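You operate a simulated robot arm through the tools that you are given. There is no shell and no other tool. Be economical: measure what you need, move in short steps, check, and stop when the job is done.

Carry out the task below with a simulated robot arm. There is one attempt and no reset: what you move stays moved.

TASK
Put things in order on the worktop by the laundry wall. At the end: the clear sequin cup stands where the teal balm tin stood; the beige stamp with plain knob is on the white gift box; the teal balm tin stands where the beige stamp with plain knob stood; the duster with yellow grip stands on top of the cream pack of plain cards; whatever was shut is shut again. Leave all else as you found it, and nothing knocked over.
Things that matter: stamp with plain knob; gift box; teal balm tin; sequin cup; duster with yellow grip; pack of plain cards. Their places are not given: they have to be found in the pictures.

It is judged by the outcome, as a careful person would: the job done as asked, and still so three seconds after it is handed in. It fails if anything else is knocked over, pushed out of place, dropped, spilled or broken.

THE ROBOT
A 7-joint arm with a two-finger parallel gripper, fixed in place. Base frame: the origin is at the foot of the arm, x ahead of it, y to its left, z up; the work surface is at about z = 0. Lengths are in m, angles in rad, forces in N, time in s.
With the tool pointing down near the work surface it reaches from about 0.24 to 0.62 m from the base axis. Its first joint turns from -1.152 to 1.152 rad. Payload 2.6 kg.
Tool frame: the origin (TCP) lies between the finger pads and is the grasp point; the fingertips stand 0.03 m ahead of it; z points along the fingers, y is the line along which they close. The gripper opens to 0.094 m. The fingers are 0.028 m wide and 0.01 m thick; the gripper's body (0.05 by 0.096 m) begins 0.055 m behind the TCP.
Orientation is told as [roll, pitch, yaw] about the base's x, y, z axes, in that order, counted from this pose: with the fingers straight down and closing along the base's y, the tool's x points along the base's -x, its y along +y and its z along -z.

THE INTERFACE
- The arm moves only by the tool move_arm. Its argument "targets" is a list that holds one entry, the list of rows, each a list of 7 numbers: the shift along the base's x, y, z in mm, then the turn, a rotation vector about the base's x, y, z in rad, then the opening, from 0 (shut) to 1 (fully open). In form: [[[dx, dy, dz, rx, ry, rz, jaw], ...]]. A call has 1 to 20 rows; each row shifts and turns the commanded pose from where the row before left it. A row lasts 0.2 s, in which the tool goes at most 0.05 m and 0.15 rad; a call with a longer step from one row to the next is refused whole, and so is a gripper value outside its range. A pose out of reach is approached as far as the arm can. The call stops where the force on the tool passes 40 N (or 10 N more than at its start, if that is more) or the arm is blocked; 0.2 s more then pass. The fingers move at their own pace (about 0.072 m/s each) and stop on an object; they squeeze with about 27 N. The grip force told is the motor's: it shows also when the fingers shut on nothing. Time passes only in rows, and 0.2 s behind the last, so rows that do not move let the fingers close. It gives the time, the measured TCP pose, the force on the tool (base axes), the opening and the grip force at its end, in the units of the frame above (readings bear some noise), and new pictures: "views" is both (left out), scene, wrist or none.
- Cameras (640 x 400 px; columns grow to the right, rows downward): "scene" is fixed at [0.0434, 0.436, 0.5584]; the picture's right is [-0.64, -0.77, 0.00], its down [-0.43, 0.36, -0.83] and it looks along [0.63, -0.53, -0.56] (base axes); focal length 296 px, centre (320, 200). "wrist" rides on the gripper at [-0.037, 0, -0.058] in the tool frame; the picture's right is [0.00, -1.00, 0.00], its down [0.97, 0.00, -0.24] and it looks along [0.24, 0.00, 0.97] (tool axes); focal length 218 px, centre (320, 200).
- pixel_to_xyz(camera, pixels): there is no depth. For up to 12 entries [column, row, z] of the newest picture of that camera ("zoom" is the newest enlarged one), the place [x, y] in the base frame at which the ray of that pixel passes the height z, good to about 0.002 m, but the place of the scene camera against the robot may be out by one fixed shift of up to 0.012 m in any direction. No time passes.
- enlarge(camera, box): a new picture of the part [left, top, right, bottom] of that camera's present view, enlarged. No time passes.
- finish_job(): hands the job in; it is judged then, once.

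Work in short steps. Measure before you move; look again where a grasp or a placing could have gone wrong, and mend it. You have 80 turns and 120 pictures in all, those below and enlarged ones among them. Open the gripper and draw the arm clear of the work before you hand the job in, unless the task says otherwise; then end with one line.

The tools are called by a JSON object that holds its "fn" and its "kwargs". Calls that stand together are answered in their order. move_arm: Moves the arm, as the interface text tells. Its arguments: {"type":"object","properties":{"targets":{"type":"array"},"views":{"type":"string","enum":["both","scene","wrist","none"]}},"required":["targets"]} The other tools are called the same way: pixel_to_xyz (camera, pixels) gives the place at which the rays of pixels pass given heights; enlarge (camera, box) takes an enlarged picture of a part of a camera's view; finish_job () hands the job in.

At the start:

```text
t: 0.0
tcp_pos: [0.3548, -0.0316, 0.3399]
orientation: [0.001, -0.001, 0.001]
force: [0.1, 0.6, 0.5]
width: 0.0942
grip_force: 0.0
```

scene: 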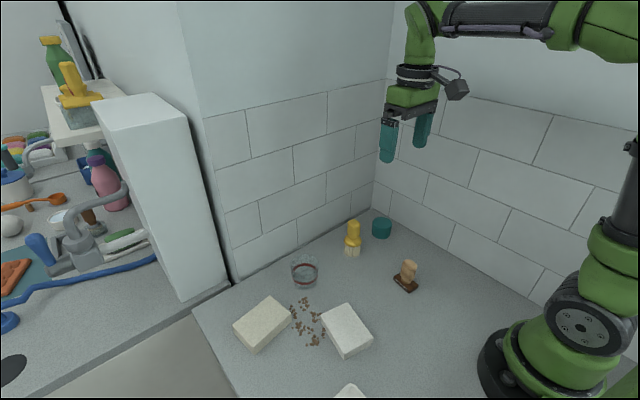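
wrist: 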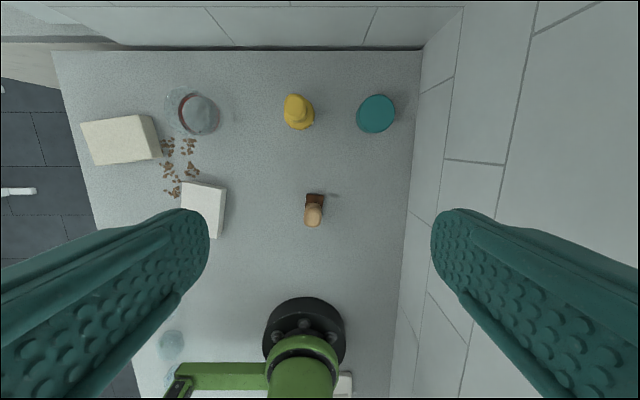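

The pictures show the cup, duster, tin, stamp and two whitish boxes; I enlarge both to identify them.

{"fn": "enlarge", "kwargs": {"camera": "scene", "box": [220, 200, 460, 400]}}

{"fn": "enlarge", "kwargs": {"camera": "wrist", "box": [60, 60, 440, 300]}}

```text
2.00 times, centred on (340, 300) of scene
```

zoom: 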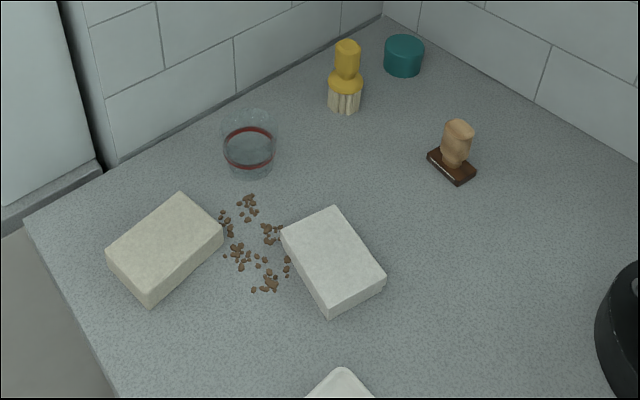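

```text
1.67 times, centred on (250, 180) of wrist
```

zoom: 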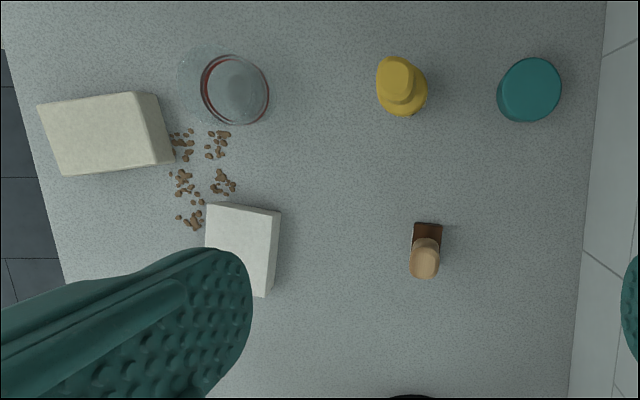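

Cream pack at left, white gift box beside it. Measuring with the wrist camera (no shift) at plausible heights, and the odd thing at the scene's bottom.

{"fn": "pixel_to_xyz", "kwargs": {"camera": "zoom", "pixels": [[413, 224, 0.01], [442, 224, 0.01], [426, 262, 0.05], [530, 88, 0.03], [500, 118, 0.0], [240, 90, 0.0], [398, 75, 0.08], [405, 105, 0.0], [106, 135, 0.035], [280, 211, 0.03], [265, 296, 0.03], [208, 204, 0.03]]}}

{"fn": "pixel_to_xyz", "kwargs": {"camera": "scene", "pixels": [[350, 390, 0.0], [405, 290, 0.0], [382, 237, 0.0], [305, 285, 0.0], [352, 256, 0.0], [347, 358, 0.0], [373, 347, 0.0], [321, 317, 0.03], [347, 303, 0.03], [373, 336, 0.03], [345, 349, 0.03]]}}

```text
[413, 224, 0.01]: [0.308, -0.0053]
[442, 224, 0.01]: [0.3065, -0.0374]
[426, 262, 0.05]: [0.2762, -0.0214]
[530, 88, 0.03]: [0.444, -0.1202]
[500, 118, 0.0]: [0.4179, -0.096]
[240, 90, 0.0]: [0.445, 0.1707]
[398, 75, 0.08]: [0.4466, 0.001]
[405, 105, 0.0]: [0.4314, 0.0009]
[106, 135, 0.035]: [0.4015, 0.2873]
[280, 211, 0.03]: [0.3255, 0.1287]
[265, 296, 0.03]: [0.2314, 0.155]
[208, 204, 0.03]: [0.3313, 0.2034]
```

```text
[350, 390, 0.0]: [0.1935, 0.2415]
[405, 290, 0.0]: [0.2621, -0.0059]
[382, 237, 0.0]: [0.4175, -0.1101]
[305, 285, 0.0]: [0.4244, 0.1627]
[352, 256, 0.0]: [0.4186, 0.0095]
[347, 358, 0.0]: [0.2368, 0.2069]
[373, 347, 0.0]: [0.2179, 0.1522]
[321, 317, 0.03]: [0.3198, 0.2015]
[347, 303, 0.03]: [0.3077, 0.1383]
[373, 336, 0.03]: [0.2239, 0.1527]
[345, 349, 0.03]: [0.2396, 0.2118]
```

Moving over the stamp to look from nearer.

{"fn": "move_arm", "kwargs": {"targets": [[[-25, 4, -40, 0, 0, 0, 1], [-25, 4, -40, 0, 0, 0, 1], [-20, 2, -40, 0, 0, 0, 1], [0, 0, -20, 0, 0, 0, 1], [0, 0, 0, 0, 0, 0, 1]]]}}

```text
t: 1.2
tcp_pos: [0.2846, -0.0233, 0.1975]
orientation: [0.001, 0.001, 0.001]
force: [0.0, 0.3, -0.6]
width: 0.0941
grip_force: 0.1
```

scene: 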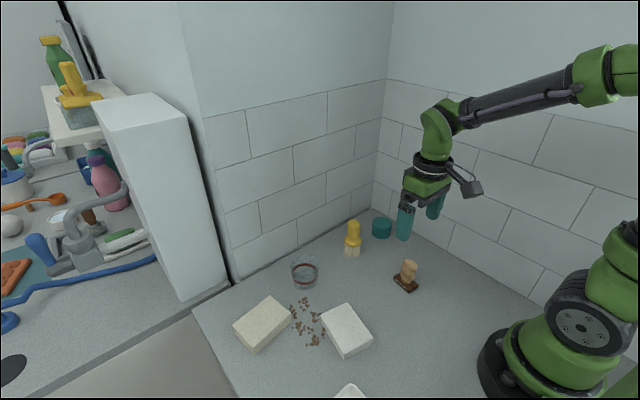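
wrist: 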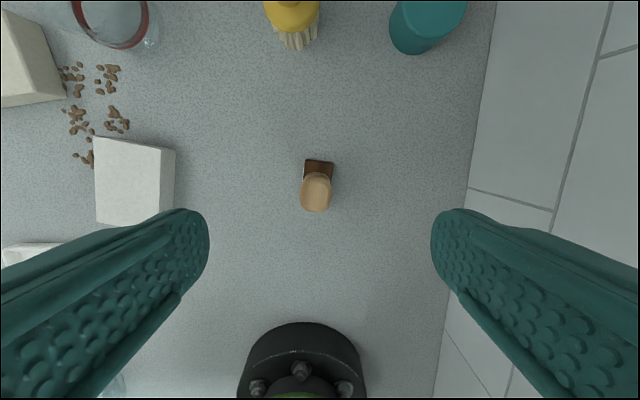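

{"fn": "pixel_to_xyz", "kwargs": {"camera": "wrist", "pixels": [[306, 161, 0.01], [334, 163, 0.01], [303, 181, 0.008], [316, 195, 0.06], [316, 211, 0.06], [317, 175, 0.05], [95, 137, 0.03], [175, 150, 0.03], [96, 222, 0.03], [168, 222, 0.0], [412, 54, 0.0], [472, 185, 0.0]]}}

{"fn": "enlarge", "kwargs": {"camera": "wrist", "box": [270, 140, 370, 230]}}

{"fn": "enlarge", "kwargs": {"camera": "scene", "box": [370, 240, 450, 310]}}

```text
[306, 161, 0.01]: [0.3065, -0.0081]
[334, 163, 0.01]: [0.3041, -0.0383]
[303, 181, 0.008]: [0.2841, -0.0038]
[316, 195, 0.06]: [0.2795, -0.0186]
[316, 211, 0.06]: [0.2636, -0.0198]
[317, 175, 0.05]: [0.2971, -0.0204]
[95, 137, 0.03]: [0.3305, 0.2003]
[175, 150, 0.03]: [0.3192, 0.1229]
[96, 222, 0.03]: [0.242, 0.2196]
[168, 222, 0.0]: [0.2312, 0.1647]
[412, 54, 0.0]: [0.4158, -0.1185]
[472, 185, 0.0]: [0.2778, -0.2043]
```

```text
4.44 times, centred on (320, 185) of wrist
```

zoom: 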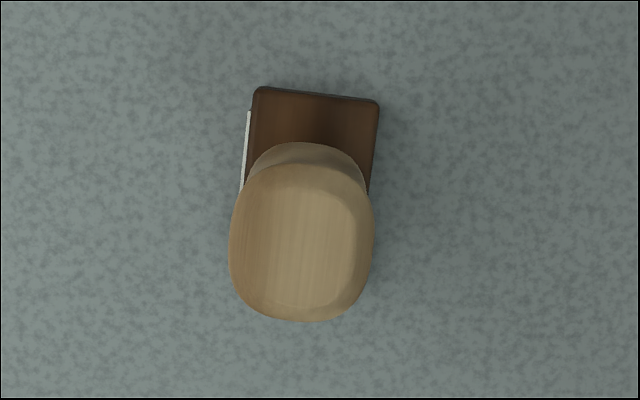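

```text
5.71 times, centred on (410, 275) of scene
```

zoom: 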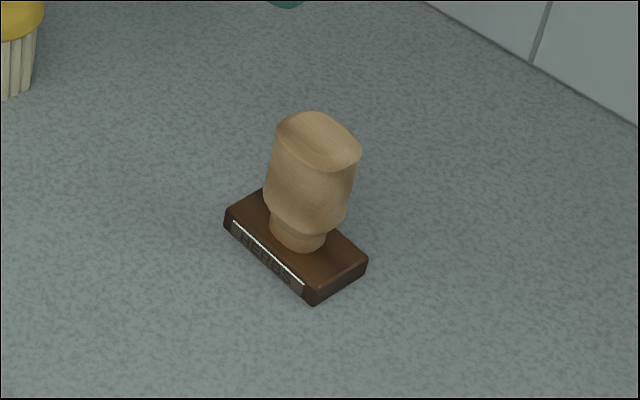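

Stamp knob centre ≈(0.280,-0.0195), top z≈0.06, yaw ≈-0.08. Descend and grasp.

{"fn": "move_arm", "kwargs": {"targets": [[[-4, 4, -40, 0, 0, -0.08, 1], [0, 0, -40, 0, 0, 0, 1], [0, 0, -40, 0, 0, 0, 1], [0, 0, -30, 0, 0, 0, 1], [0, 0, 0, 0, 0, 0, 1]]]}}

```text
t: 2.4
tcp_pos: [0.2819, -0.0198, 0.0465]
orientation: [0.001, 0.0, -0.08]
force: [-0.4, 0.1, -0.6]
width: 0.0939
grip_force: 0.0
```

scene: 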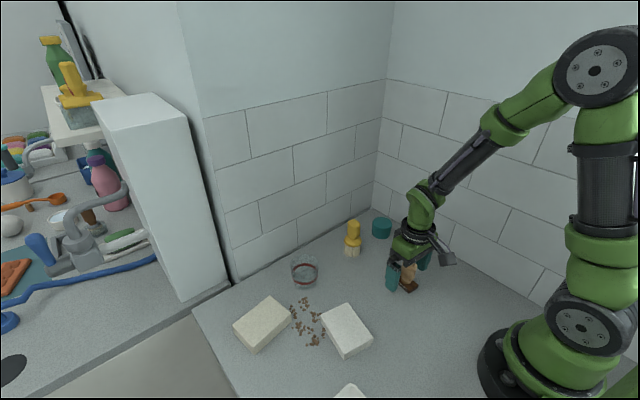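
wrist: 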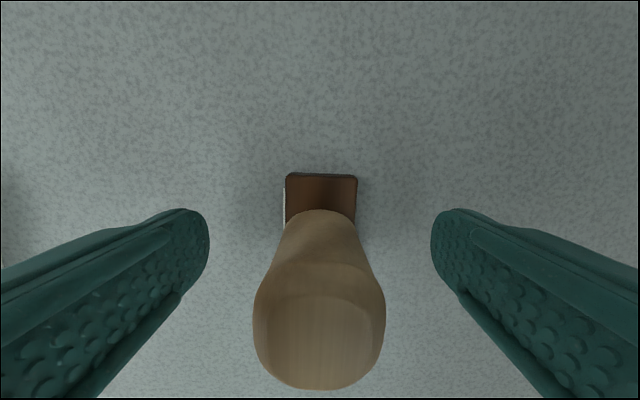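

Knob appears about 4 mm toward -x of the TCP; shift and close.

{"fn": "move_arm", "kwargs": {"targets": [[[-4, 0, 0, 0, 0, 0, 1], [0, 0, 0, 0, 0, 0, 0.5], [0, 0, 0, 0, 0, 0, 0.2], [0, 0, 0, 0, 0, 0, 0], [0, 0, 0, 0, 0, 0, 0], [0, 0, 0, 0, 0, 0, 0]]], "views": "wrist"}}

```text
t: 3.8
tcp_pos: [0.2775, -0.0213, 0.0489]
orientation: [0.001, 0.0, -0.082]
force: [0.7, 0.1, 0.3]
width: 0.0327
grip_force: 26.5
```

wrist: 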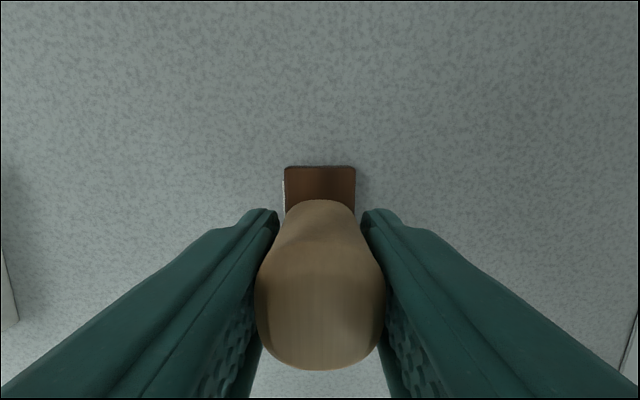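

Gripped (0.0327 wide). Lift and carry toward the gift box.

{"fn": "move_arm", "kwargs": {"targets": [[[0, 0, 20, 0, 0, 0, 0], [0, 0, 40, 0, 0, 0, 0], [0, 0, 45, 0, 0, 0, 0], [0, 40, 10, 0, 0, 0, 0], [0, 40, 0, 0, 0, 0, 0], [0, 40, 0, 0, 0, 0, 0], [0, 0, 0, 0, 0, 0, 0]]]}}

```text
t: 5.4
tcp_pos: [0.2786, 0.1004, 0.1626]
orientation: [-0.001, 0.0, -0.081]
force: [-0.8, -0.2, -0.7]
width: 0.0325
grip_force: 26.9
```

scene: 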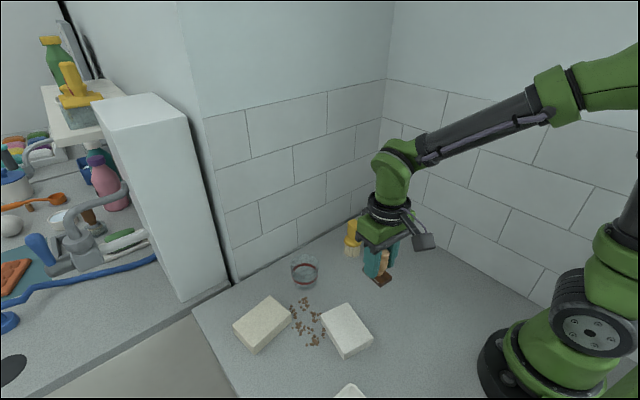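
wrist: 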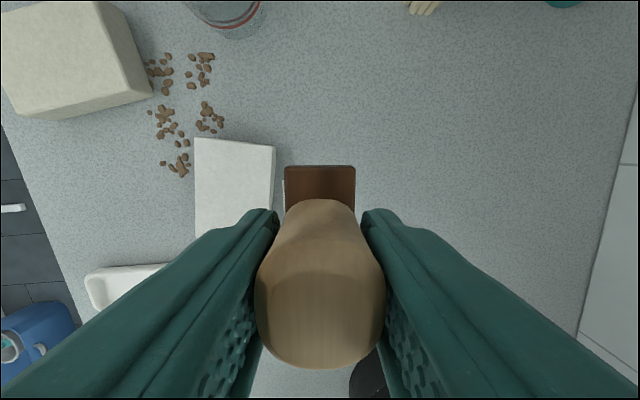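

{"fn": "pixel_to_xyz", "kwargs": {"camera": "wrist", "pixels": [[195, 138, 0.03], [275, 146, 0.03], [195, 138, 0.02], [275, 146, 0.02], [195, 235, 0.03], [277, 153, 0.0], [195, 235, 0.02]]}}

{"fn": "enlarge", "kwargs": {"camera": "scene", "box": [300, 280, 400, 380]}}

{"fn": "enlarge", "kwargs": {"camera": "wrist", "box": [60, 120, 300, 300]}}

```text
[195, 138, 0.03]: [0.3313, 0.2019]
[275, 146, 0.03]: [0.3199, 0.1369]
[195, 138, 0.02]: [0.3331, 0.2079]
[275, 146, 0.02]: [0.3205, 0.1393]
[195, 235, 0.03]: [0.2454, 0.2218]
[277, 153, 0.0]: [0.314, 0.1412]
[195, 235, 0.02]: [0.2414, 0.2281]
```

```text
4.00 times, centred on (350, 330) of scene
```

zoom: 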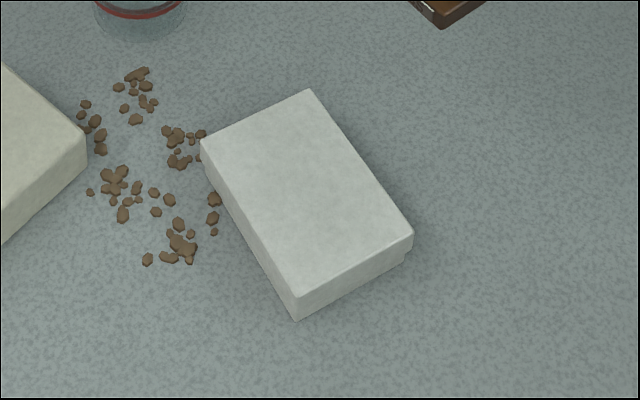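

```text
2.22 times, centred on (180, 210) of wrist
```

zoom: 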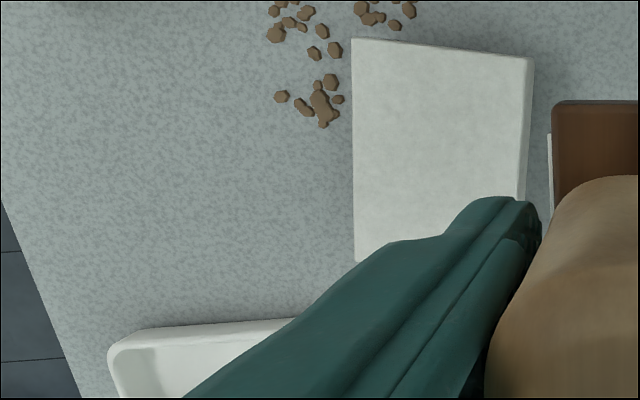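

{"fn": "pixel_to_xyz", "kwargs": {"camera": "scene", "pixels": [[320.5, 315, 0.026], [347.5, 302.5, 0.026], [373, 338.5, 0.026], [344, 353.5, 0.026], [346.5, 326.5, 0.026], [384, 286, 0.1235]]}}

{"fn": "enlarge", "kwargs": {"camera": "scene", "box": [340, 230, 420, 300]}}

```text
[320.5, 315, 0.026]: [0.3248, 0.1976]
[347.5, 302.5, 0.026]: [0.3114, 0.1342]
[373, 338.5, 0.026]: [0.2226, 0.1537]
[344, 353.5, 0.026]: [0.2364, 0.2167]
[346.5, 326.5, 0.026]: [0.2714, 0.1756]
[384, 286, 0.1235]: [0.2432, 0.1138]
```

```text
5.71 times, centred on (380, 265) of scene
```

zoom: 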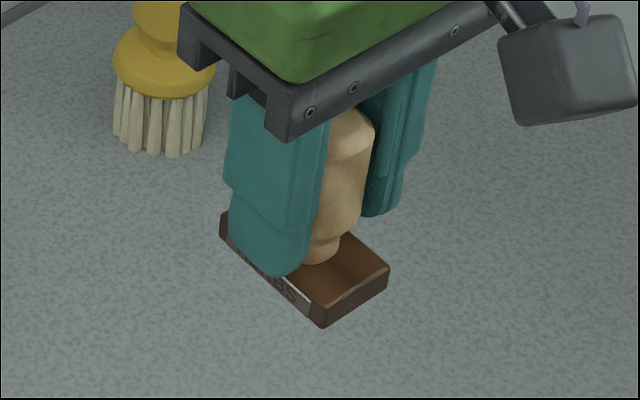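

Box centre ≈(0.281,0.180), yaw ≈-0.2, top z≈0.026. Carry there, down to z≈0.085.

{"fn": "move_arm", "kwargs": {"targets": [[[1, 40, 0, 0, 0, -0.06, 0], [1, 40, 0, 0, 0, -0.06, 0], [0, 0, -40, 0, 0, 0, 0], [0, 0, -36, 0, 0, 0, 0], [0, 0, 0, 0, 0, 0, 0]]]}}

```text
t: 6.6
tcp_pos: [0.2777, 0.181, 0.0888]
orientation: [-0.001, -0.001, -0.201]
force: [0.1, 0.0, -0.8]
width: 0.0326
grip_force: 26.8
```

scene: 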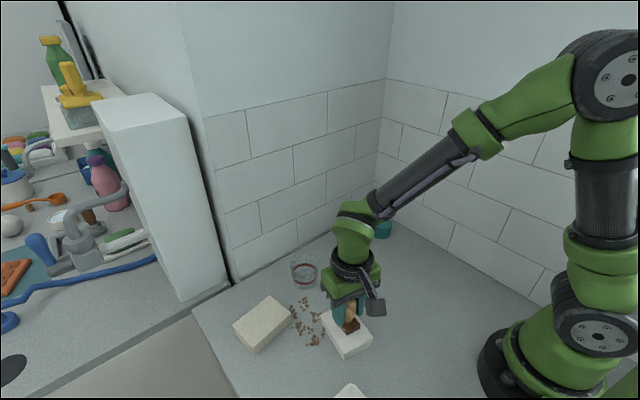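
wrist: 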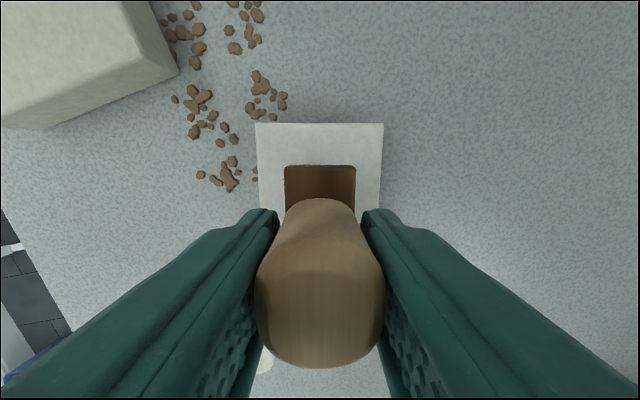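

Well aligned and centred. Lower in small steps until contact.

{"fn": "move_arm", "kwargs": {"targets": [[[0, 0, -4, 0, 0, 0, 0], [0, 0, -3, 0, 0, 0, 0], [0, 0, -3, 0, 0, 0, 0], [0, 0, 0, 0, 0, 0, 0]]], "views": "scene"}}

{"fn": "enlarge", "kwargs": {"camera": "scene", "box": [310, 280, 390, 370]}}

```text
t: 7.6
tcp_pos: [0.2804, 0.1822, 0.0779]
orientation: [0.0, -0.001, -0.201]
force: [0.6, 0.7, -1.7]
width: 0.0327
grip_force: 26.8
```

scene: 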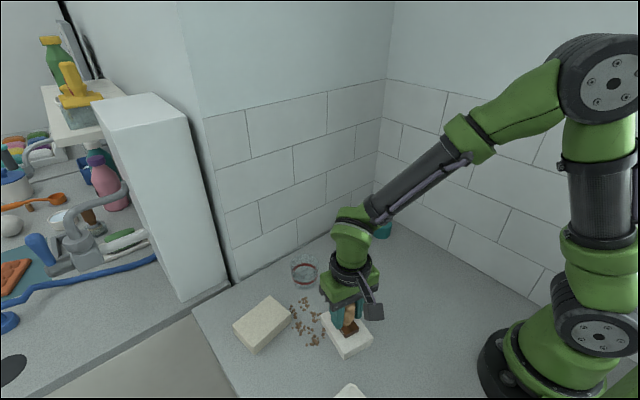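

```text
4.44 times, centred on (350, 325) of scene
```

zoom: 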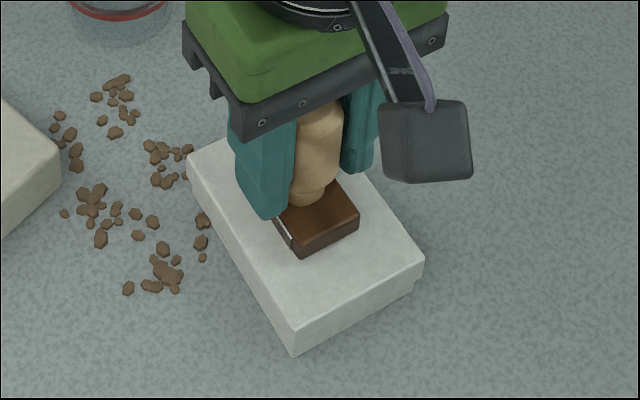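

{"fn": "move_arm", "kwargs": {"targets": [[[0, 0, -2, 0, 0, 0, 0], [0, 0, 0, 0, 0, 0, 0]]], "views": "none"}}

{"fn": "move_arm", "kwargs": {"targets": [[[0, 0, -2, 0, 0, 0, 0], [0, 0, 0, 0, 0, 0, 0]]], "views": "none"}}

{"fn": "move_arm", "kwargs": {"targets": [[[0, 0, -1.5, 0, 0, 0, 0], [0, 0, 0, 0, 0, 0, 0]]], "views": "none"}}

```text
t: 8.2
tcp_pos: [0.2794, 0.1815, 0.0777]
orientation: [-0.001, 0.0, -0.199]
force: [0.2, 0.4, -0.6]
width: 0.0329
grip_force: 27.3
```

```text
t: 8.8
tcp_pos: [0.2789, 0.1825, 0.0769]
orientation: [-0.001, -0.002, -0.201]
force: [-1.0, -3.7, 16.0]
width: 0.0325
grip_force: 26.7
```

```text
t: 9.4
tcp_pos: [0.2802, 0.1825, 0.0755]
orientation: [0.002, -0.001, -0.201]
force: [0.8, -0.3, 21.4]
width: 0.0326
grip_force: 26.7
```

Contact (21 N). Ease off slightly, open, and rise.

{"fn": "move_arm", "kwargs": {"targets": [[[0, 0, 2, 0, 0, 0, 0], [0, 0, 0, 0, 0, 0, 0.4], [0, 0, 0, 0, 0, 0, 0.8], [0, 0, 0, 0, 0, 0, 0.8], [0, 0, 20, 0, 0, 0, 0.8], [0, 0, 40, 0, 0, 0, 0.8], [0, 0, 40, 0, 0, 0, 1]]]}}

{"fn": "enlarge", "kwargs": {"camera": "scene", "box": [310, 270, 410, 370]}}

```text
t: 11.0
tcp_pos: [0.2794, 0.184, 0.1723]
orientation: [-0.001, -0.001, -0.199]
force: [-0.2, -0.7, -0.1]
width: 0.0939
grip_force: 0.0
```

scene: 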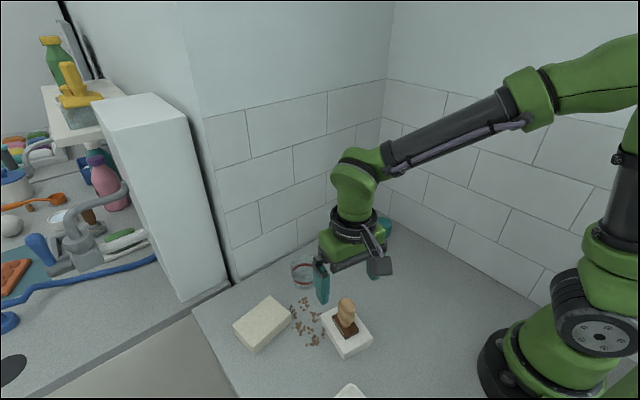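
wrist: 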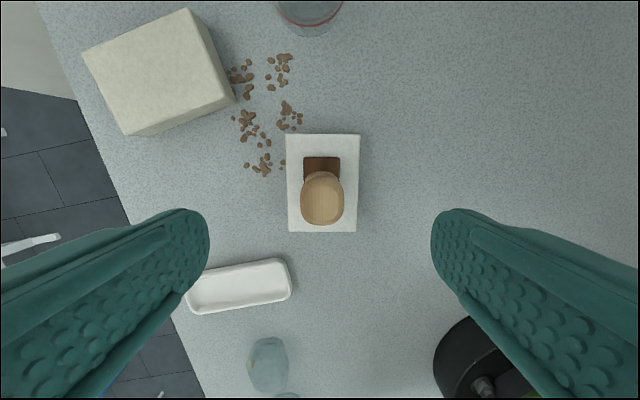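

```text
4.00 times, centred on (360, 320) of scene
```

zoom: 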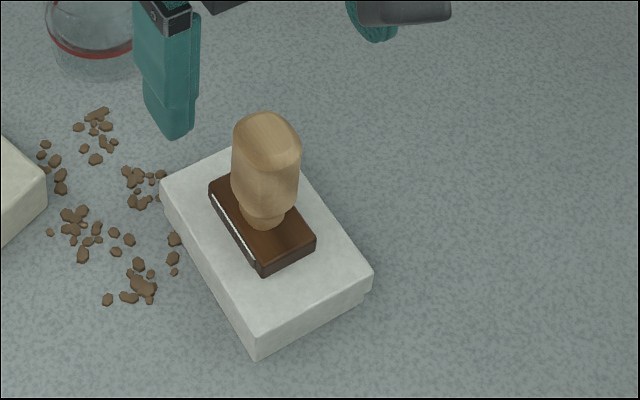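

Stamp stands on the gift box. Now go to look at the tin.

{"fn": "move_arm", "kwargs": {"targets": [[[14, -35, 20, 0, 0, 0.05, 1], [14, -40, 10, 0, 0, 0.05, 1], [20, -40, 0, 0, 0, 0.05, 1], [20, -40, 0, 0, 0, 0.05, 1], [20, -40, 0, 0, 0, 0, 1], [20, -40, 0, 0, 0, 0, 1], [12, -40, 0, 0, 0, 0, 1], [0, 0, 0, 0, 0, 0, 1]]]}}

{"fn": "enlarge", "kwargs": {"camera": "wrist", "box": [180, 60, 500, 260]}}

```text
t: 12.8
tcp_pos: [0.3931, -0.0935, 0.2073]
orientation: [-0.001, 0.0, 0.001]
force: [-0.8, -0.2, 0.2]
width: 0.0939
grip_force: 0.0
```

scene: 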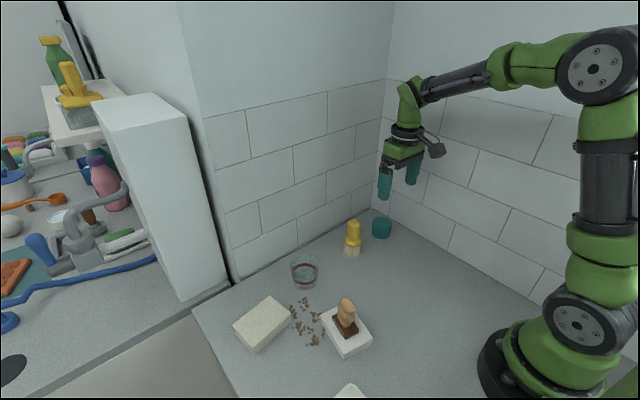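
wrist: 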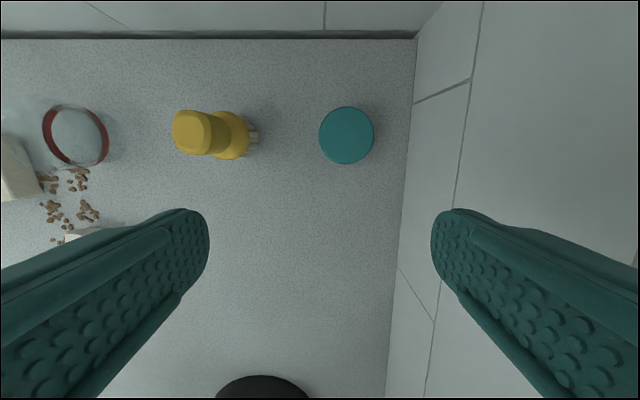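

```text
2.00 times, centred on (340, 160) of wrist
```

zoom: 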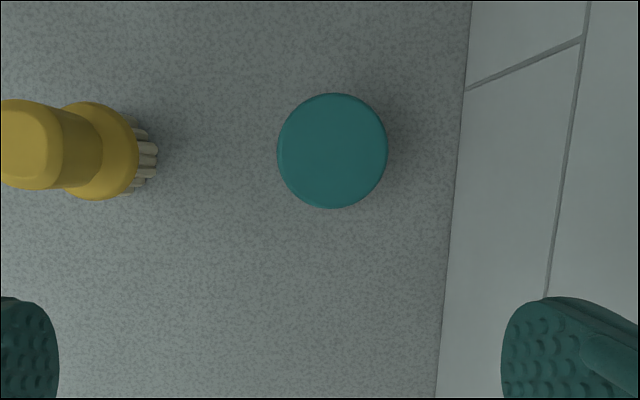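

{"fn": "pixel_to_xyz", "kwargs": {"camera": "wrist", "pixels": [[346.5, 134.5, 0.03], [346.5, 134.5, 0.02], [346.5, 134.5, 0.04], [319, 134.5, 0.03], [374, 134.5, 0.03], [346.5, 106, 0.03], [346.5, 163.5, 0.03], [408, 135, 0.0], [400, 39, 0.0]]}}

{"fn": "pixel_to_xyz", "kwargs": {"camera": "scene", "pixels": [[382, 237, 0.0], [372, 230, 0], [391, 230, 0], [382, 216, 0.03], [382, 216, 0.04]]}}

{"fn": "enlarge", "kwargs": {"camera": "scene", "box": [330, 200, 410, 265]}}

```text
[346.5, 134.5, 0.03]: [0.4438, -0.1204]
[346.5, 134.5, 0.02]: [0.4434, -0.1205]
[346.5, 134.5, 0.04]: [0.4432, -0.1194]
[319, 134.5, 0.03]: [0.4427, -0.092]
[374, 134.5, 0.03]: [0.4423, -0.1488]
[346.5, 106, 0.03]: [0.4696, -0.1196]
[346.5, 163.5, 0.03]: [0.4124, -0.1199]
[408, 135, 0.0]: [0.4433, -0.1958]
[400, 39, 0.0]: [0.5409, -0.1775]
```

```text
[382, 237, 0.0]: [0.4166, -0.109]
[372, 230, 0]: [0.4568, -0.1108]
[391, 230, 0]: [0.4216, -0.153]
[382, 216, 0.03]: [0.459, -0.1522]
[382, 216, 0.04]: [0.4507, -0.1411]
```

```text
6.15 times, centred on (370, 232) of scene
```

zoom: 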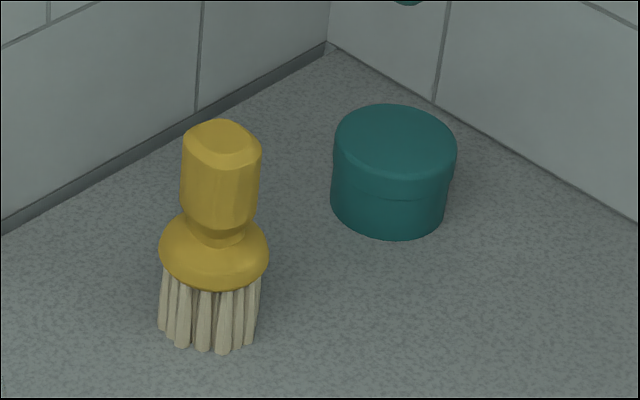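

Tin centre (0.4435,-0.120), ⌀≈0.056, wall at y≈-0.195; gripping along y is clear. Descend to z≈0.034 in stages.

{"fn": "move_arm", "kwargs": {"targets": [[[25, -13, -30, 0, 0, 0, 1], [25, -13, -30, 0, 0, 0, 1], [0, 0, -30, 0, 0, 0, 1], [0, 0, -20, 0, 0, 0, 1], [0, 0, 0, 0, 0, 0, 1]]], "views": "wrist"}}

```text
t: 14.0
tcp_pos: [0.4493, -0.1182, 0.0965]
orientation: [0.001, 0.0, 0.0]
force: [0.0, -0.6, -0.1]
width: 0.094
grip_force: 0.1
```

wrist: 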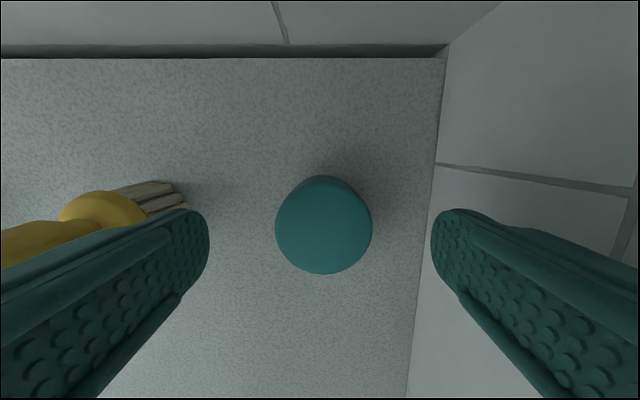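

{"fn": "pixel_to_xyz", "kwargs": {"camera": "wrist", "pixels": [[323.5, 225, 0.037], [275, 225, 0.037], [371.5, 225, 0.037]]}}

```text
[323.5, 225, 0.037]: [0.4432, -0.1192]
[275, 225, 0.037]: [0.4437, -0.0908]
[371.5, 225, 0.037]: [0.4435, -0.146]
```

Tin sits ≈6 mm in -x of the tool axis; correct and descend, then close.

{"fn": "move_arm", "kwargs": {"targets": [[[-6, -1, -20, 0, 0, 0, 1], [0, 0, -25, 0, 0, 0, 1], [0, 0, -17, 0, 0, 0, 1], [0, 0, 0, 0, 0, 0, 1]]], "views": "wrist"}}

```text
t: 15.0
tcp_pos: [0.4432, -0.1187, 0.0327]
orientation: [0.001, 0.0, 0.0]
force: [1.0, -0.2, 0.2]
width: 0.0938
grip_force: 0.1
```

wrist: 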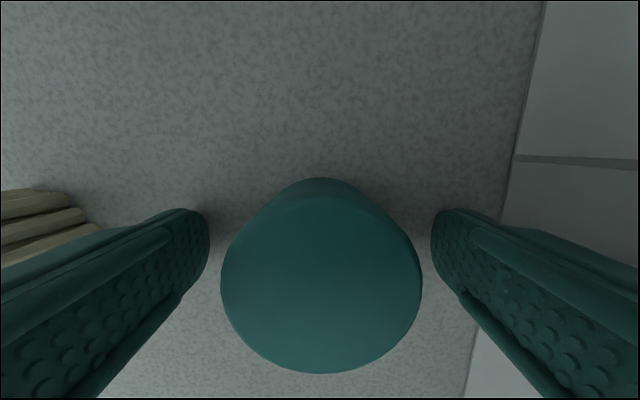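

{"fn": "move_arm", "kwargs": {"targets": [[[0, 0, 0, 0, 0, 0, 0.6], [0, 0, 0, 0, 0, 0, 0.3], [0, 0, 0, 0, 0, 0, 0.3], [0, 0, 0, 0, 0, 0, 0.3]]], "views": "none"}}

```text
t: 16.0
tcp_pos: [0.4423, -0.1197, 0.0331]
orientation: [0.001, 0.0, -0.001]
force: [-0.2, 0.0, -0.1]
width: 0.0559
grip_force: 27.0
```

Tin held (0.0559). Lift and carry to the stamp's old spot (0.279,-0.020).

{"fn": "move_arm", "kwargs": {"targets": [[[0, 0, 15, 0, 0, 0, 0.3], [0, 0, 35, 0, 0, 0, 0.3], [-10, 0, 40, 0, 0, 0, 0.3], [-40, 0, 0, 0, 0, 0, 0.3], [-40, 20, 0, 0, 0, 0, 0.3], [-40, 40, 0, 0, 0, 0, 0.3], [-34, 40, 0, 0, 0, 0, 0.3], [0, 0, 0, 0, 0, 0, 0.3]]]}}

```text
refused: row 6 steps farther than a row can; nothing moved
```

{"fn": "move_arm", "kwargs": {"targets": [[[0, 0, 15, 0, 0, 0, 0.3], [0, 0, 35, 0, 0, 0, 0.3], [-10, 0, 40, 0, 0, 0, 0.3], [-40, 0, 0, 0, 0, 0, 0.3], [-35, 25, 0, 0, 0, 0, 0.3], [-35, 25, 0, 0, 0, 0, 0.3], [-35, 25, 0, 0, 0, 0, 0.3], [-9, 25, 0, 0, 0, 0, 0.3], [0, 0, 0, 0, 0, 0, 0.3]]]}}

```text
t: 18.0
tcp_pos: [0.2808, -0.0159, 0.121]
orientation: [-0.001, 0.001, -0.001]
force: [0.0, -0.2, -1.0]
width: 0.0556
grip_force: 27.1
```

scene: 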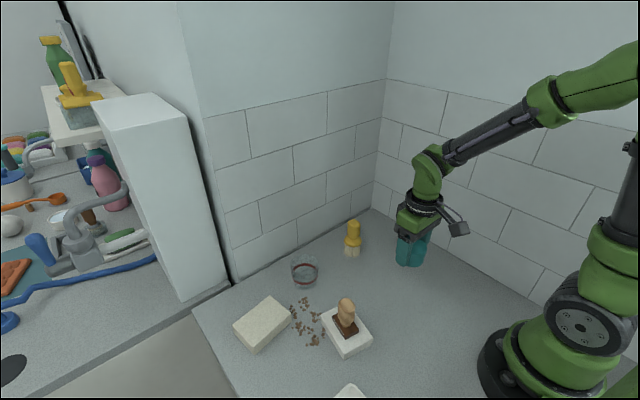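
wrist: 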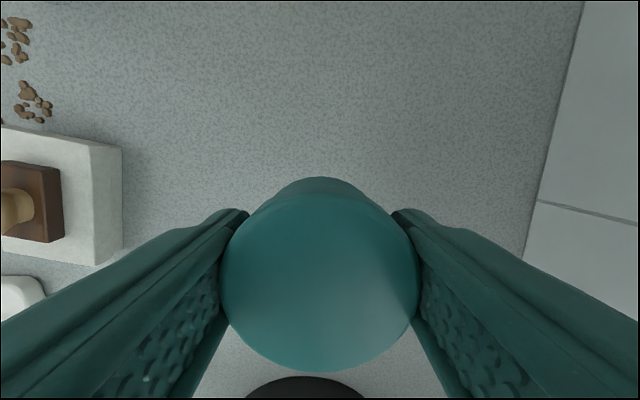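

{"fn": "move_arm", "kwargs": {"targets": [[[-2, -2, -40, 0, 0, 0, 0.3], [0, 0, -30, 0, 0, 0, 0.3], [0, 0, -10, 0, 0, 0, 0.3], [0, 0, -4, 0, 0, 0, 0.3], [0, 0, -2, 0, 0, 0, 0.3], [0, 0, 0, 0, 0, 0, 0.3]]], "views": "none"}}

```text
t: 19.4
tcp_pos: [0.2776, -0.0216, 0.0376]
orientation: [0.001, 0.001, 0.0]
force: [-0.1, 0.3, 0.2]
width: 0.0553
grip_force: 26.7
```

{"fn": "move_arm", "kwargs": {"targets": [[[0, 0, -2, 0, 0, 0, 0.3], [0, 0, 0, 0, 0, 0, 0.3]]], "views": "none"}}

{"fn": "move_arm", "kwargs": {"targets": [[[0, 0, -1.5, 0, 0, 0, 0.3], [0, 0, 0, 0, 0, 0, 0.3]]], "views": "none"}}

```text
t: 20.0
tcp_pos: [0.2776, -0.0226, 0.0351]
orientation: [0.0, 0.001, 0.001]
force: [-0.3, 0.0, -0.7]
width: 0.0553
grip_force: 26.8
```

```text
t: 20.6
tcp_pos: [0.278, -0.0227, 0.034]
orientation: [-0.001, 0.0, -0.001]
force: [-0.3, 0.4, -0.6]
width: 0.0552
grip_force: 27.1
```

{"fn": "move_arm", "kwargs": {"targets": [[[0, 1, -1, 0, 0, 0, 0.3], [0, 0, 0, 0, 0, 0, 0.3]]], "views": "none"}}

{"fn": "move_arm", "kwargs": {"targets": [[[0, 0, -1, 0, 0, 0, 0.3], [0, 0, 0, 0, 0, 0, 0.3]]], "views": "none"}}

```text
t: 21.2
tcp_pos: [0.2771, -0.0214, 0.0322]
orientation: [0.001, -0.002, -0.002]
force: [-4.7, -7.0, 21.0]
width: 0.0553
grip_force: 26.9
```

```text
t: 21.8
tcp_pos: [0.2784, -0.0211, 0.0317]
orientation: [-0.001, -0.002, 0.0]
force: [-3.4, -8.9, 22.9]
width: 0.0555
grip_force: 27.3
```

Contact with the worktop. Ease off 1 mm, release, and rise.

{"fn": "move_arm", "kwargs": {"targets": [[[0, 0, 1.5, 0, 0, 0, 0.3], [0, 0, 0, 0, 0, 0, 0.6], [0, 0, 0, 0, 0, 0, 1], [0, 0, 0, 0, 0, 0, 1], [0, 0, 20, 0, 0, 0, 1], [0, 0, 40, 0, 0, 0, 1], [0, 0, 40, 0, 0, 0, 1], [20, 20, 40, 0, 0, 0, 1], [20, 35, 20, 0, 0, 0, 1], [0, 0, 0, 0, 0, 0, 1]]]}}

```text
t: 24.0
tcp_pos: [0.3155, 0.0349, 0.1939]
orientation: [0.0, -0.002, -0.001]
force: [-0.5, -0.8, -0.3]
width: 0.0941
grip_force: 0.0
```

scene: 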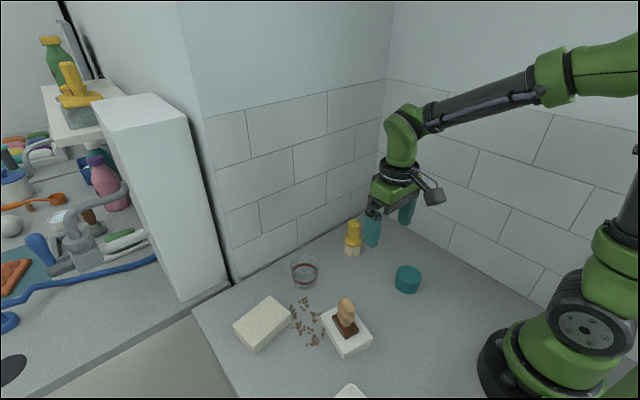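
wrist: 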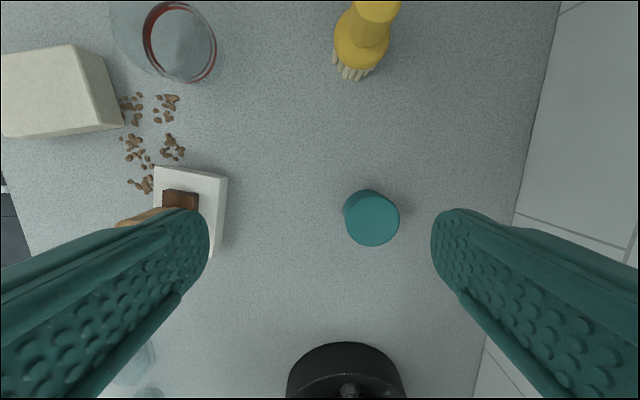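

Tin placed. Now look at the cup from nearer.

{"fn": "move_arm", "kwargs": {"targets": [[[20, 35, 5, 0, 0, 0, 1], [20, 35, 0, 0, 0, 0, 1], [20, 35, 0, 0, 0, 0, 1], [20, 28, 0, 0, 0, 0, 1], [0, 0, 0, 0, 0, 0, 1]]]}}

{"fn": "enlarge", "kwargs": {"camera": "wrist", "box": [220, 60, 420, 220]}}

{"fn": "enlarge", "kwargs": {"camera": "scene", "box": [265, 240, 345, 310]}}

```text
t: 25.2
tcp_pos: [0.3938, 0.1653, 0.1983]
orientation: [0.0, 0.001, 0.001]
force: [-0.4, 0.6, -0.3]
width: 0.0939
grip_force: 0.1
```

scene: 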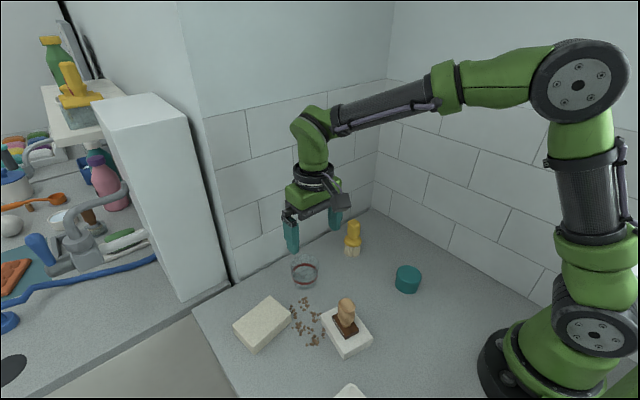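
wrist: 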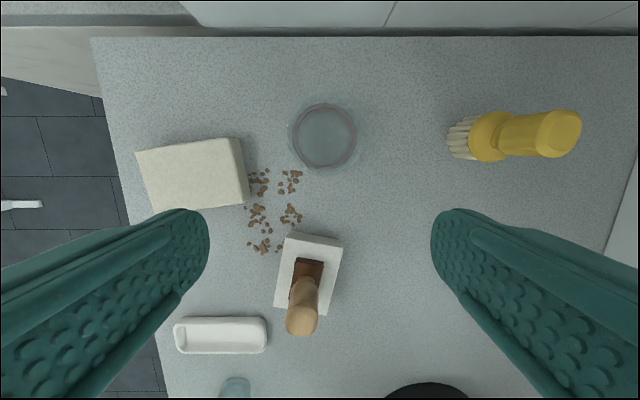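

```text
2.50 times, centred on (320, 140) of wrist
```

zoom: 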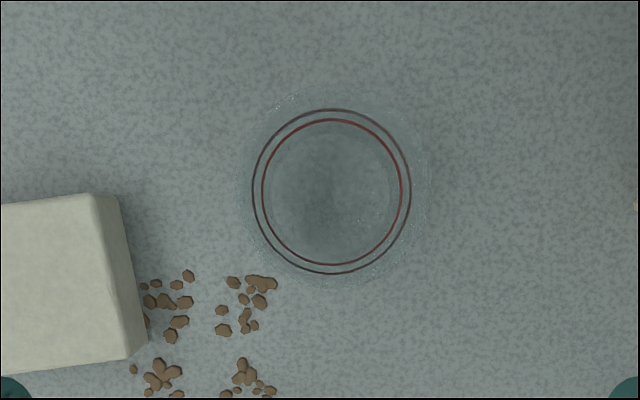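

```text
5.71 times, centred on (305, 275) of scene
```

zoom: 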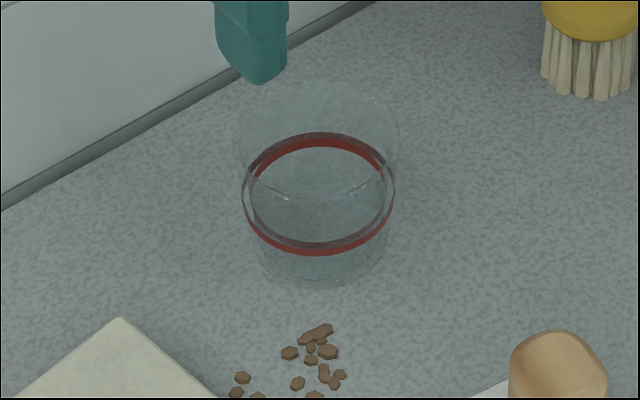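

{"fn": "pixel_to_xyz", "kwargs": {"camera": "scene", "pixels": [[304.6, 282.5, 0.0], [304.5, 264.5, 0.04], [304.5, 264.5, 0.05], [304.5, 264.5, 0.06], [289.8, 264.5, 0.05], [319, 264.5, 0.05]]}}

{"fn": "pixel_to_xyz", "kwargs": {"camera": "wrist", "pixels": [[325, 135, 0.05], [325, 135, 0.06], [286.5, 135, 0.05], [364, 135, 0.05], [325, 135, 0.0], [301, 137, 0.0], [348, 137, 0.0], [247, 193, 0.0], [235, 138, 0.035]]}}

```text
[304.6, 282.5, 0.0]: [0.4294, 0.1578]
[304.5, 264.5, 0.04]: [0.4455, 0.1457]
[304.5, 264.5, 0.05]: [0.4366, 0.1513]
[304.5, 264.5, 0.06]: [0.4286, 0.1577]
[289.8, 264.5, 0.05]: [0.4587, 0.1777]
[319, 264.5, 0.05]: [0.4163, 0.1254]
```

```text
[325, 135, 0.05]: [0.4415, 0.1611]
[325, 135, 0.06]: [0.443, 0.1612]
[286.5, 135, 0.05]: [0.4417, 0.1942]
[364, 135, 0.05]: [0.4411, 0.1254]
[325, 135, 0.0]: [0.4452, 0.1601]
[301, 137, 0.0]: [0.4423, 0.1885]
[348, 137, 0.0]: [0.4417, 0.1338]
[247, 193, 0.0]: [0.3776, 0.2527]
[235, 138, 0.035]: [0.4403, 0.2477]
```

Cup centre ≈(0.442,0.161), rim ⌀≈0.068, height ≈0.06. Descend over it in stages.

{"fn": "move_arm", "kwargs": {"targets": [[[24, -2, -30, 0, 0, 0, 1], [24, -2, -30, 0, 0, 0, 1], [0, 0, -25, 0, 0, 0, 1], [0, 0, 0, 0, 0, 0, 1]]], "views": "wrist"}}

{"fn": "enlarge", "kwargs": {"camera": "wrist", "box": [220, 120, 420, 280]}}

```text
t: 26.2
tcp_pos: [0.4459, 0.1628, 0.1119]
orientation: [0.0, 0.0, -0.001]
force: [-0.1, -0.4, 0.9]
width: 0.094
grip_force: 0.1
```

wrist: 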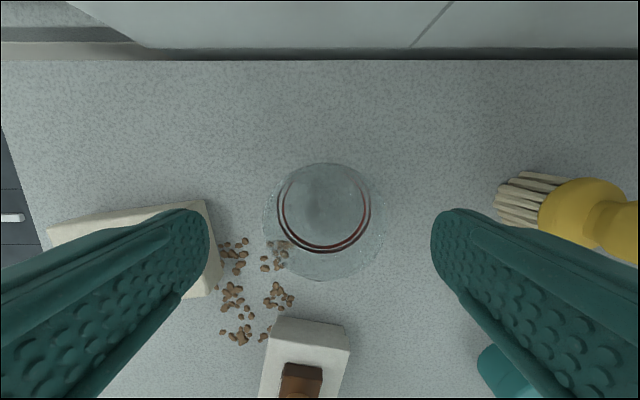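

```text
2.50 times, centred on (320, 200) of wrist
```

zoom: 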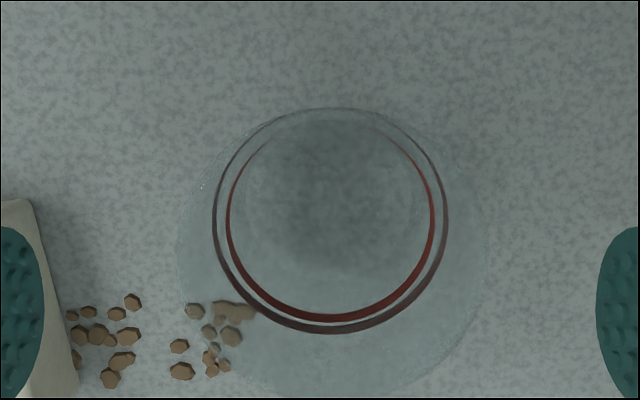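

{"fn": "pixel_to_xyz", "kwargs": {"camera": "wrist", "pixels": [[324, 222, 0.06], [263, 222, 0.06], [384, 222, 0.06], [206, 200, 0.04], [222, 270, 0.0], [210, 205, 0.0]]}}

```text
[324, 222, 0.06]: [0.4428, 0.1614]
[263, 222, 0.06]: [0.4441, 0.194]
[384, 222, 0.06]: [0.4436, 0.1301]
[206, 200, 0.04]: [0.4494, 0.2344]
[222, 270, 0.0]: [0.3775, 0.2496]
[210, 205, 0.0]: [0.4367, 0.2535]
```

Clear of the pack (edge y≈0.235 vs. finger outer ≈0.218). Descend to z≈0.048 and close gently.

{"fn": "move_arm", "kwargs": {"targets": [[[-3, -1, -30, 0, 0, 0, 0.95], [0, 0, -25, 0, 0, 0, 0.95], [0, 0, -8, 0, 0, 0, 0.95], [0, 0, 0, 0, 0, 0, 0.95]]]}}

{"fn": "enlarge", "kwargs": {"camera": "scene", "box": [250, 220, 360, 310]}}

```text
t: 27.2
tcp_pos: [0.4413, 0.1612, 0.0486]
orientation: [0.001, 0.001, -0.001]
force: [0.1, 0.6, -0.2]
width: 0.0892
grip_force: 0.0
```

scene: 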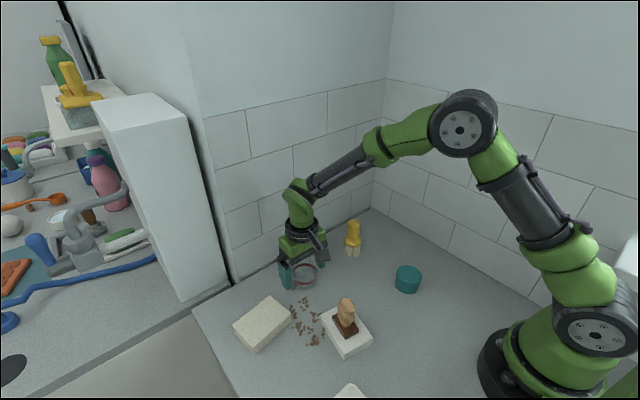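
wrist: 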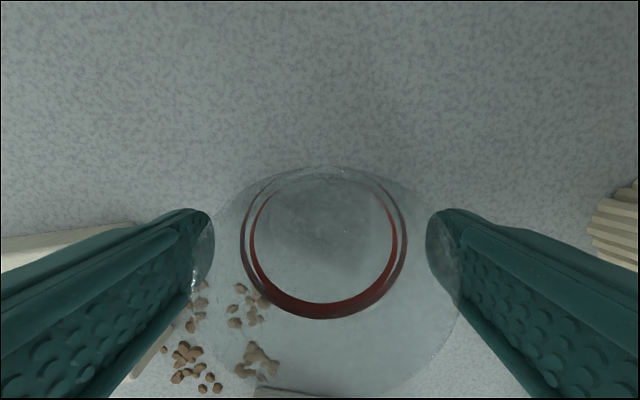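

```text
4.44 times, centred on (305, 265) of scene
```

zoom: 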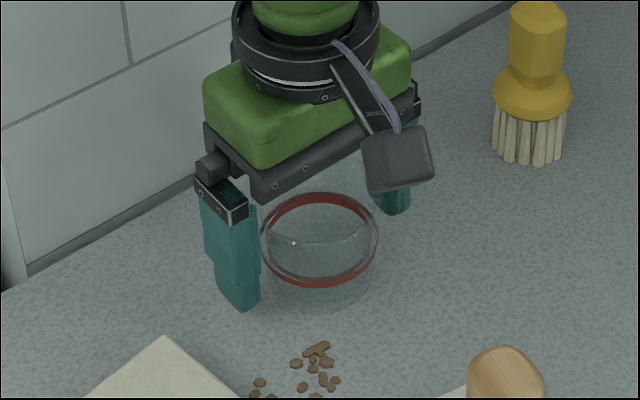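

Cup lies between the fingers, centred. Close.

{"fn": "move_arm", "kwargs": {"targets": [[[0, 0, 0, 0, 0, 0, 0.8], [0, 0, 0, 0, 0, 0, 0.6], [0, 0, 0, 0, 0, 0, 0.5], [0, 0, 0, 0, 0, 0, 0.5]]], "views": "wrist"}}

```text
t: 28.2
tcp_pos: [0.4402, 0.1611, 0.0487]
orientation: [0.0, 0.001, 0.0]
force: [-0.9, 0.3, 0.2]
width: 0.0673
grip_force: 26.7
```

wrist: 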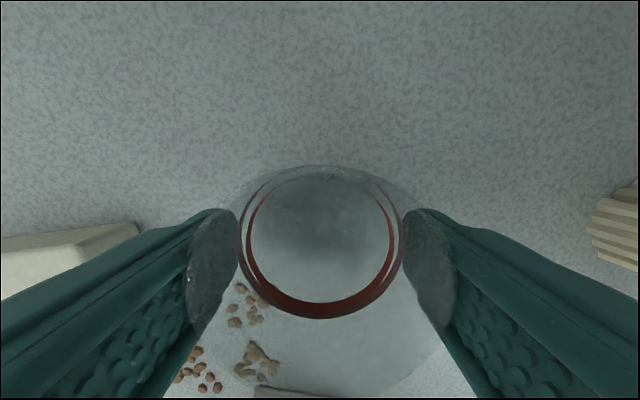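

Held at 0.0673. Lift slowly, check it follows.

{"fn": "move_arm", "kwargs": {"targets": [[[0, 0, 10, 0, 0, 0, 0.5], [0, 0, 25, 0, 0, 0, 0.5], [0, 0, 35, 0, 0, 0, 0.5], [0, 0, 40, 0, 0, 0, 0.5], [0, 0, 40, 0, 0, 0, 0.5], [0, 0, 0, 0, 0, 0, 0.5]]]}}

```text
t: 29.6
tcp_pos: [0.4455, 0.1602, 0.2002]
orientation: [-0.002, 0.002, 0.0]
force: [-0.4, 0.4, -0.2]
width: 0.0675
grip_force: 27.2
```

scene: 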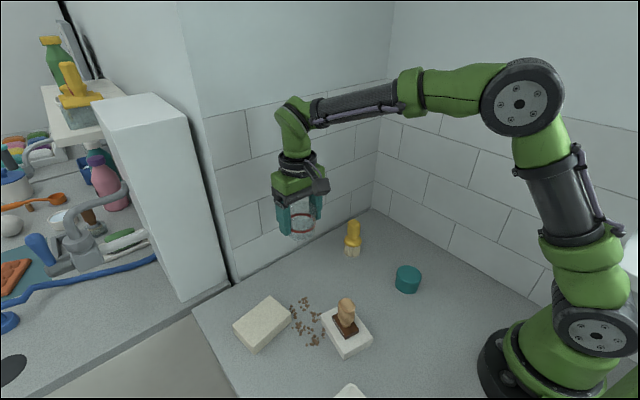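
wrist: 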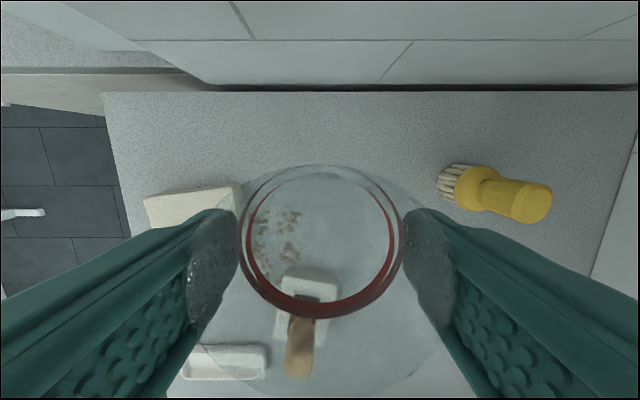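

Cup is held well; carry it over to the tin's old spot at this height.

{"fn": "move_arm", "kwargs": {"targets": [[[0, -40, 0, 0, 0, 0, 0.5], [0, -40, 0, 0, 0, 0, 0.5], [0, -40, 0, 0, 0, 0, 0.5], [0, -40, 0, 0, 0, 0, 0.5], [0, -40, 0, 0, 0, 0, 0.5], [0, -40, 0, 0, 0, 0, 0.5], [0, -40, 0, 0, 0, 0, 0.5], [0, 0, 0, 0, 0, 0, 0.5], [0, 0, -40, 0, 0, 0, 0.5], [0, 0, -40, 0, 0, 0, 0.5], [0, 0, 0, 0, 0, 0, 0.5]]]}}

```text
t: 32.0
tcp_pos: [0.4451, -0.1175, 0.1206]
orientation: [0.001, 0.0, 0.001]
force: [-0.8, 1.0, -0.5]
width: 0.0672
grip_force: 27.1
```

scene: 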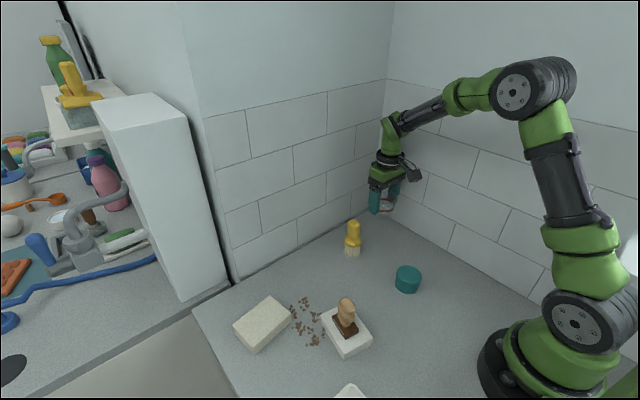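
wrist: 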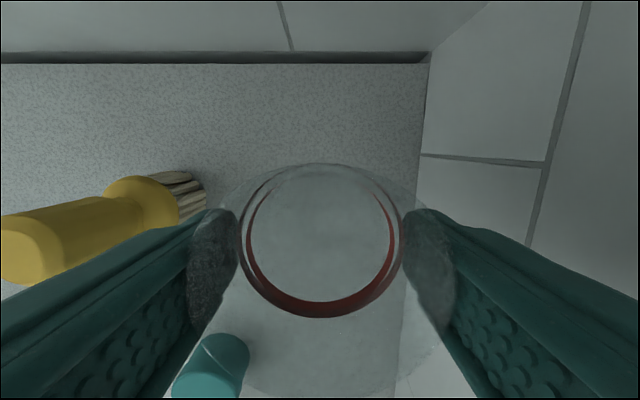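

{"fn": "move_arm", "kwargs": {"targets": [[[-1, -1, -35, 0, 0, 0, 0.5], [0, 0, -20, 0, 0, 0, 0.5], [0, 0, -10, 0, 0, 0, 0.5], [0, 0, -3, 0, 0, 0, 0.5], [0, 0, 0, 0, 0, 0, 0.5]]], "views": "none"}}

{"fn": "move_arm", "kwargs": {"targets": [[[0, 0, -1.5, 0, 0, 0, 0.5], [0, 0, 0, 0, 0, 0, 0.5]]], "views": "none"}}

{"fn": "move_arm", "kwargs": {"targets": [[[0, 0, -1.5, 0, 0, 0, 0.5], [0, 0, 0, 0, 0, 0, 0.5]]], "views": "none"}}

```text
t: 33.2
tcp_pos: [0.4403, -0.1193, 0.0518]
orientation: [0.001, 0.0, 0.001]
force: [0.4, -1.2, -1.3]
width: 0.0671
grip_force: 27.3
```

```text
t: 33.8
tcp_pos: [0.4406, -0.1179, 0.0498]
orientation: [0.0, 0.001, -0.001]
force: [-0.2, 1.0, 0.5]
width: 0.0669
grip_force: 26.9
```

```text
t: 34.4
tcp_pos: [0.4417, -0.1191, 0.0488]
orientation: [0.0, 0.0, 0.0]
force: [-0.7, 0.5, -1.2]
width: 0.0671
grip_force: 26.6
```

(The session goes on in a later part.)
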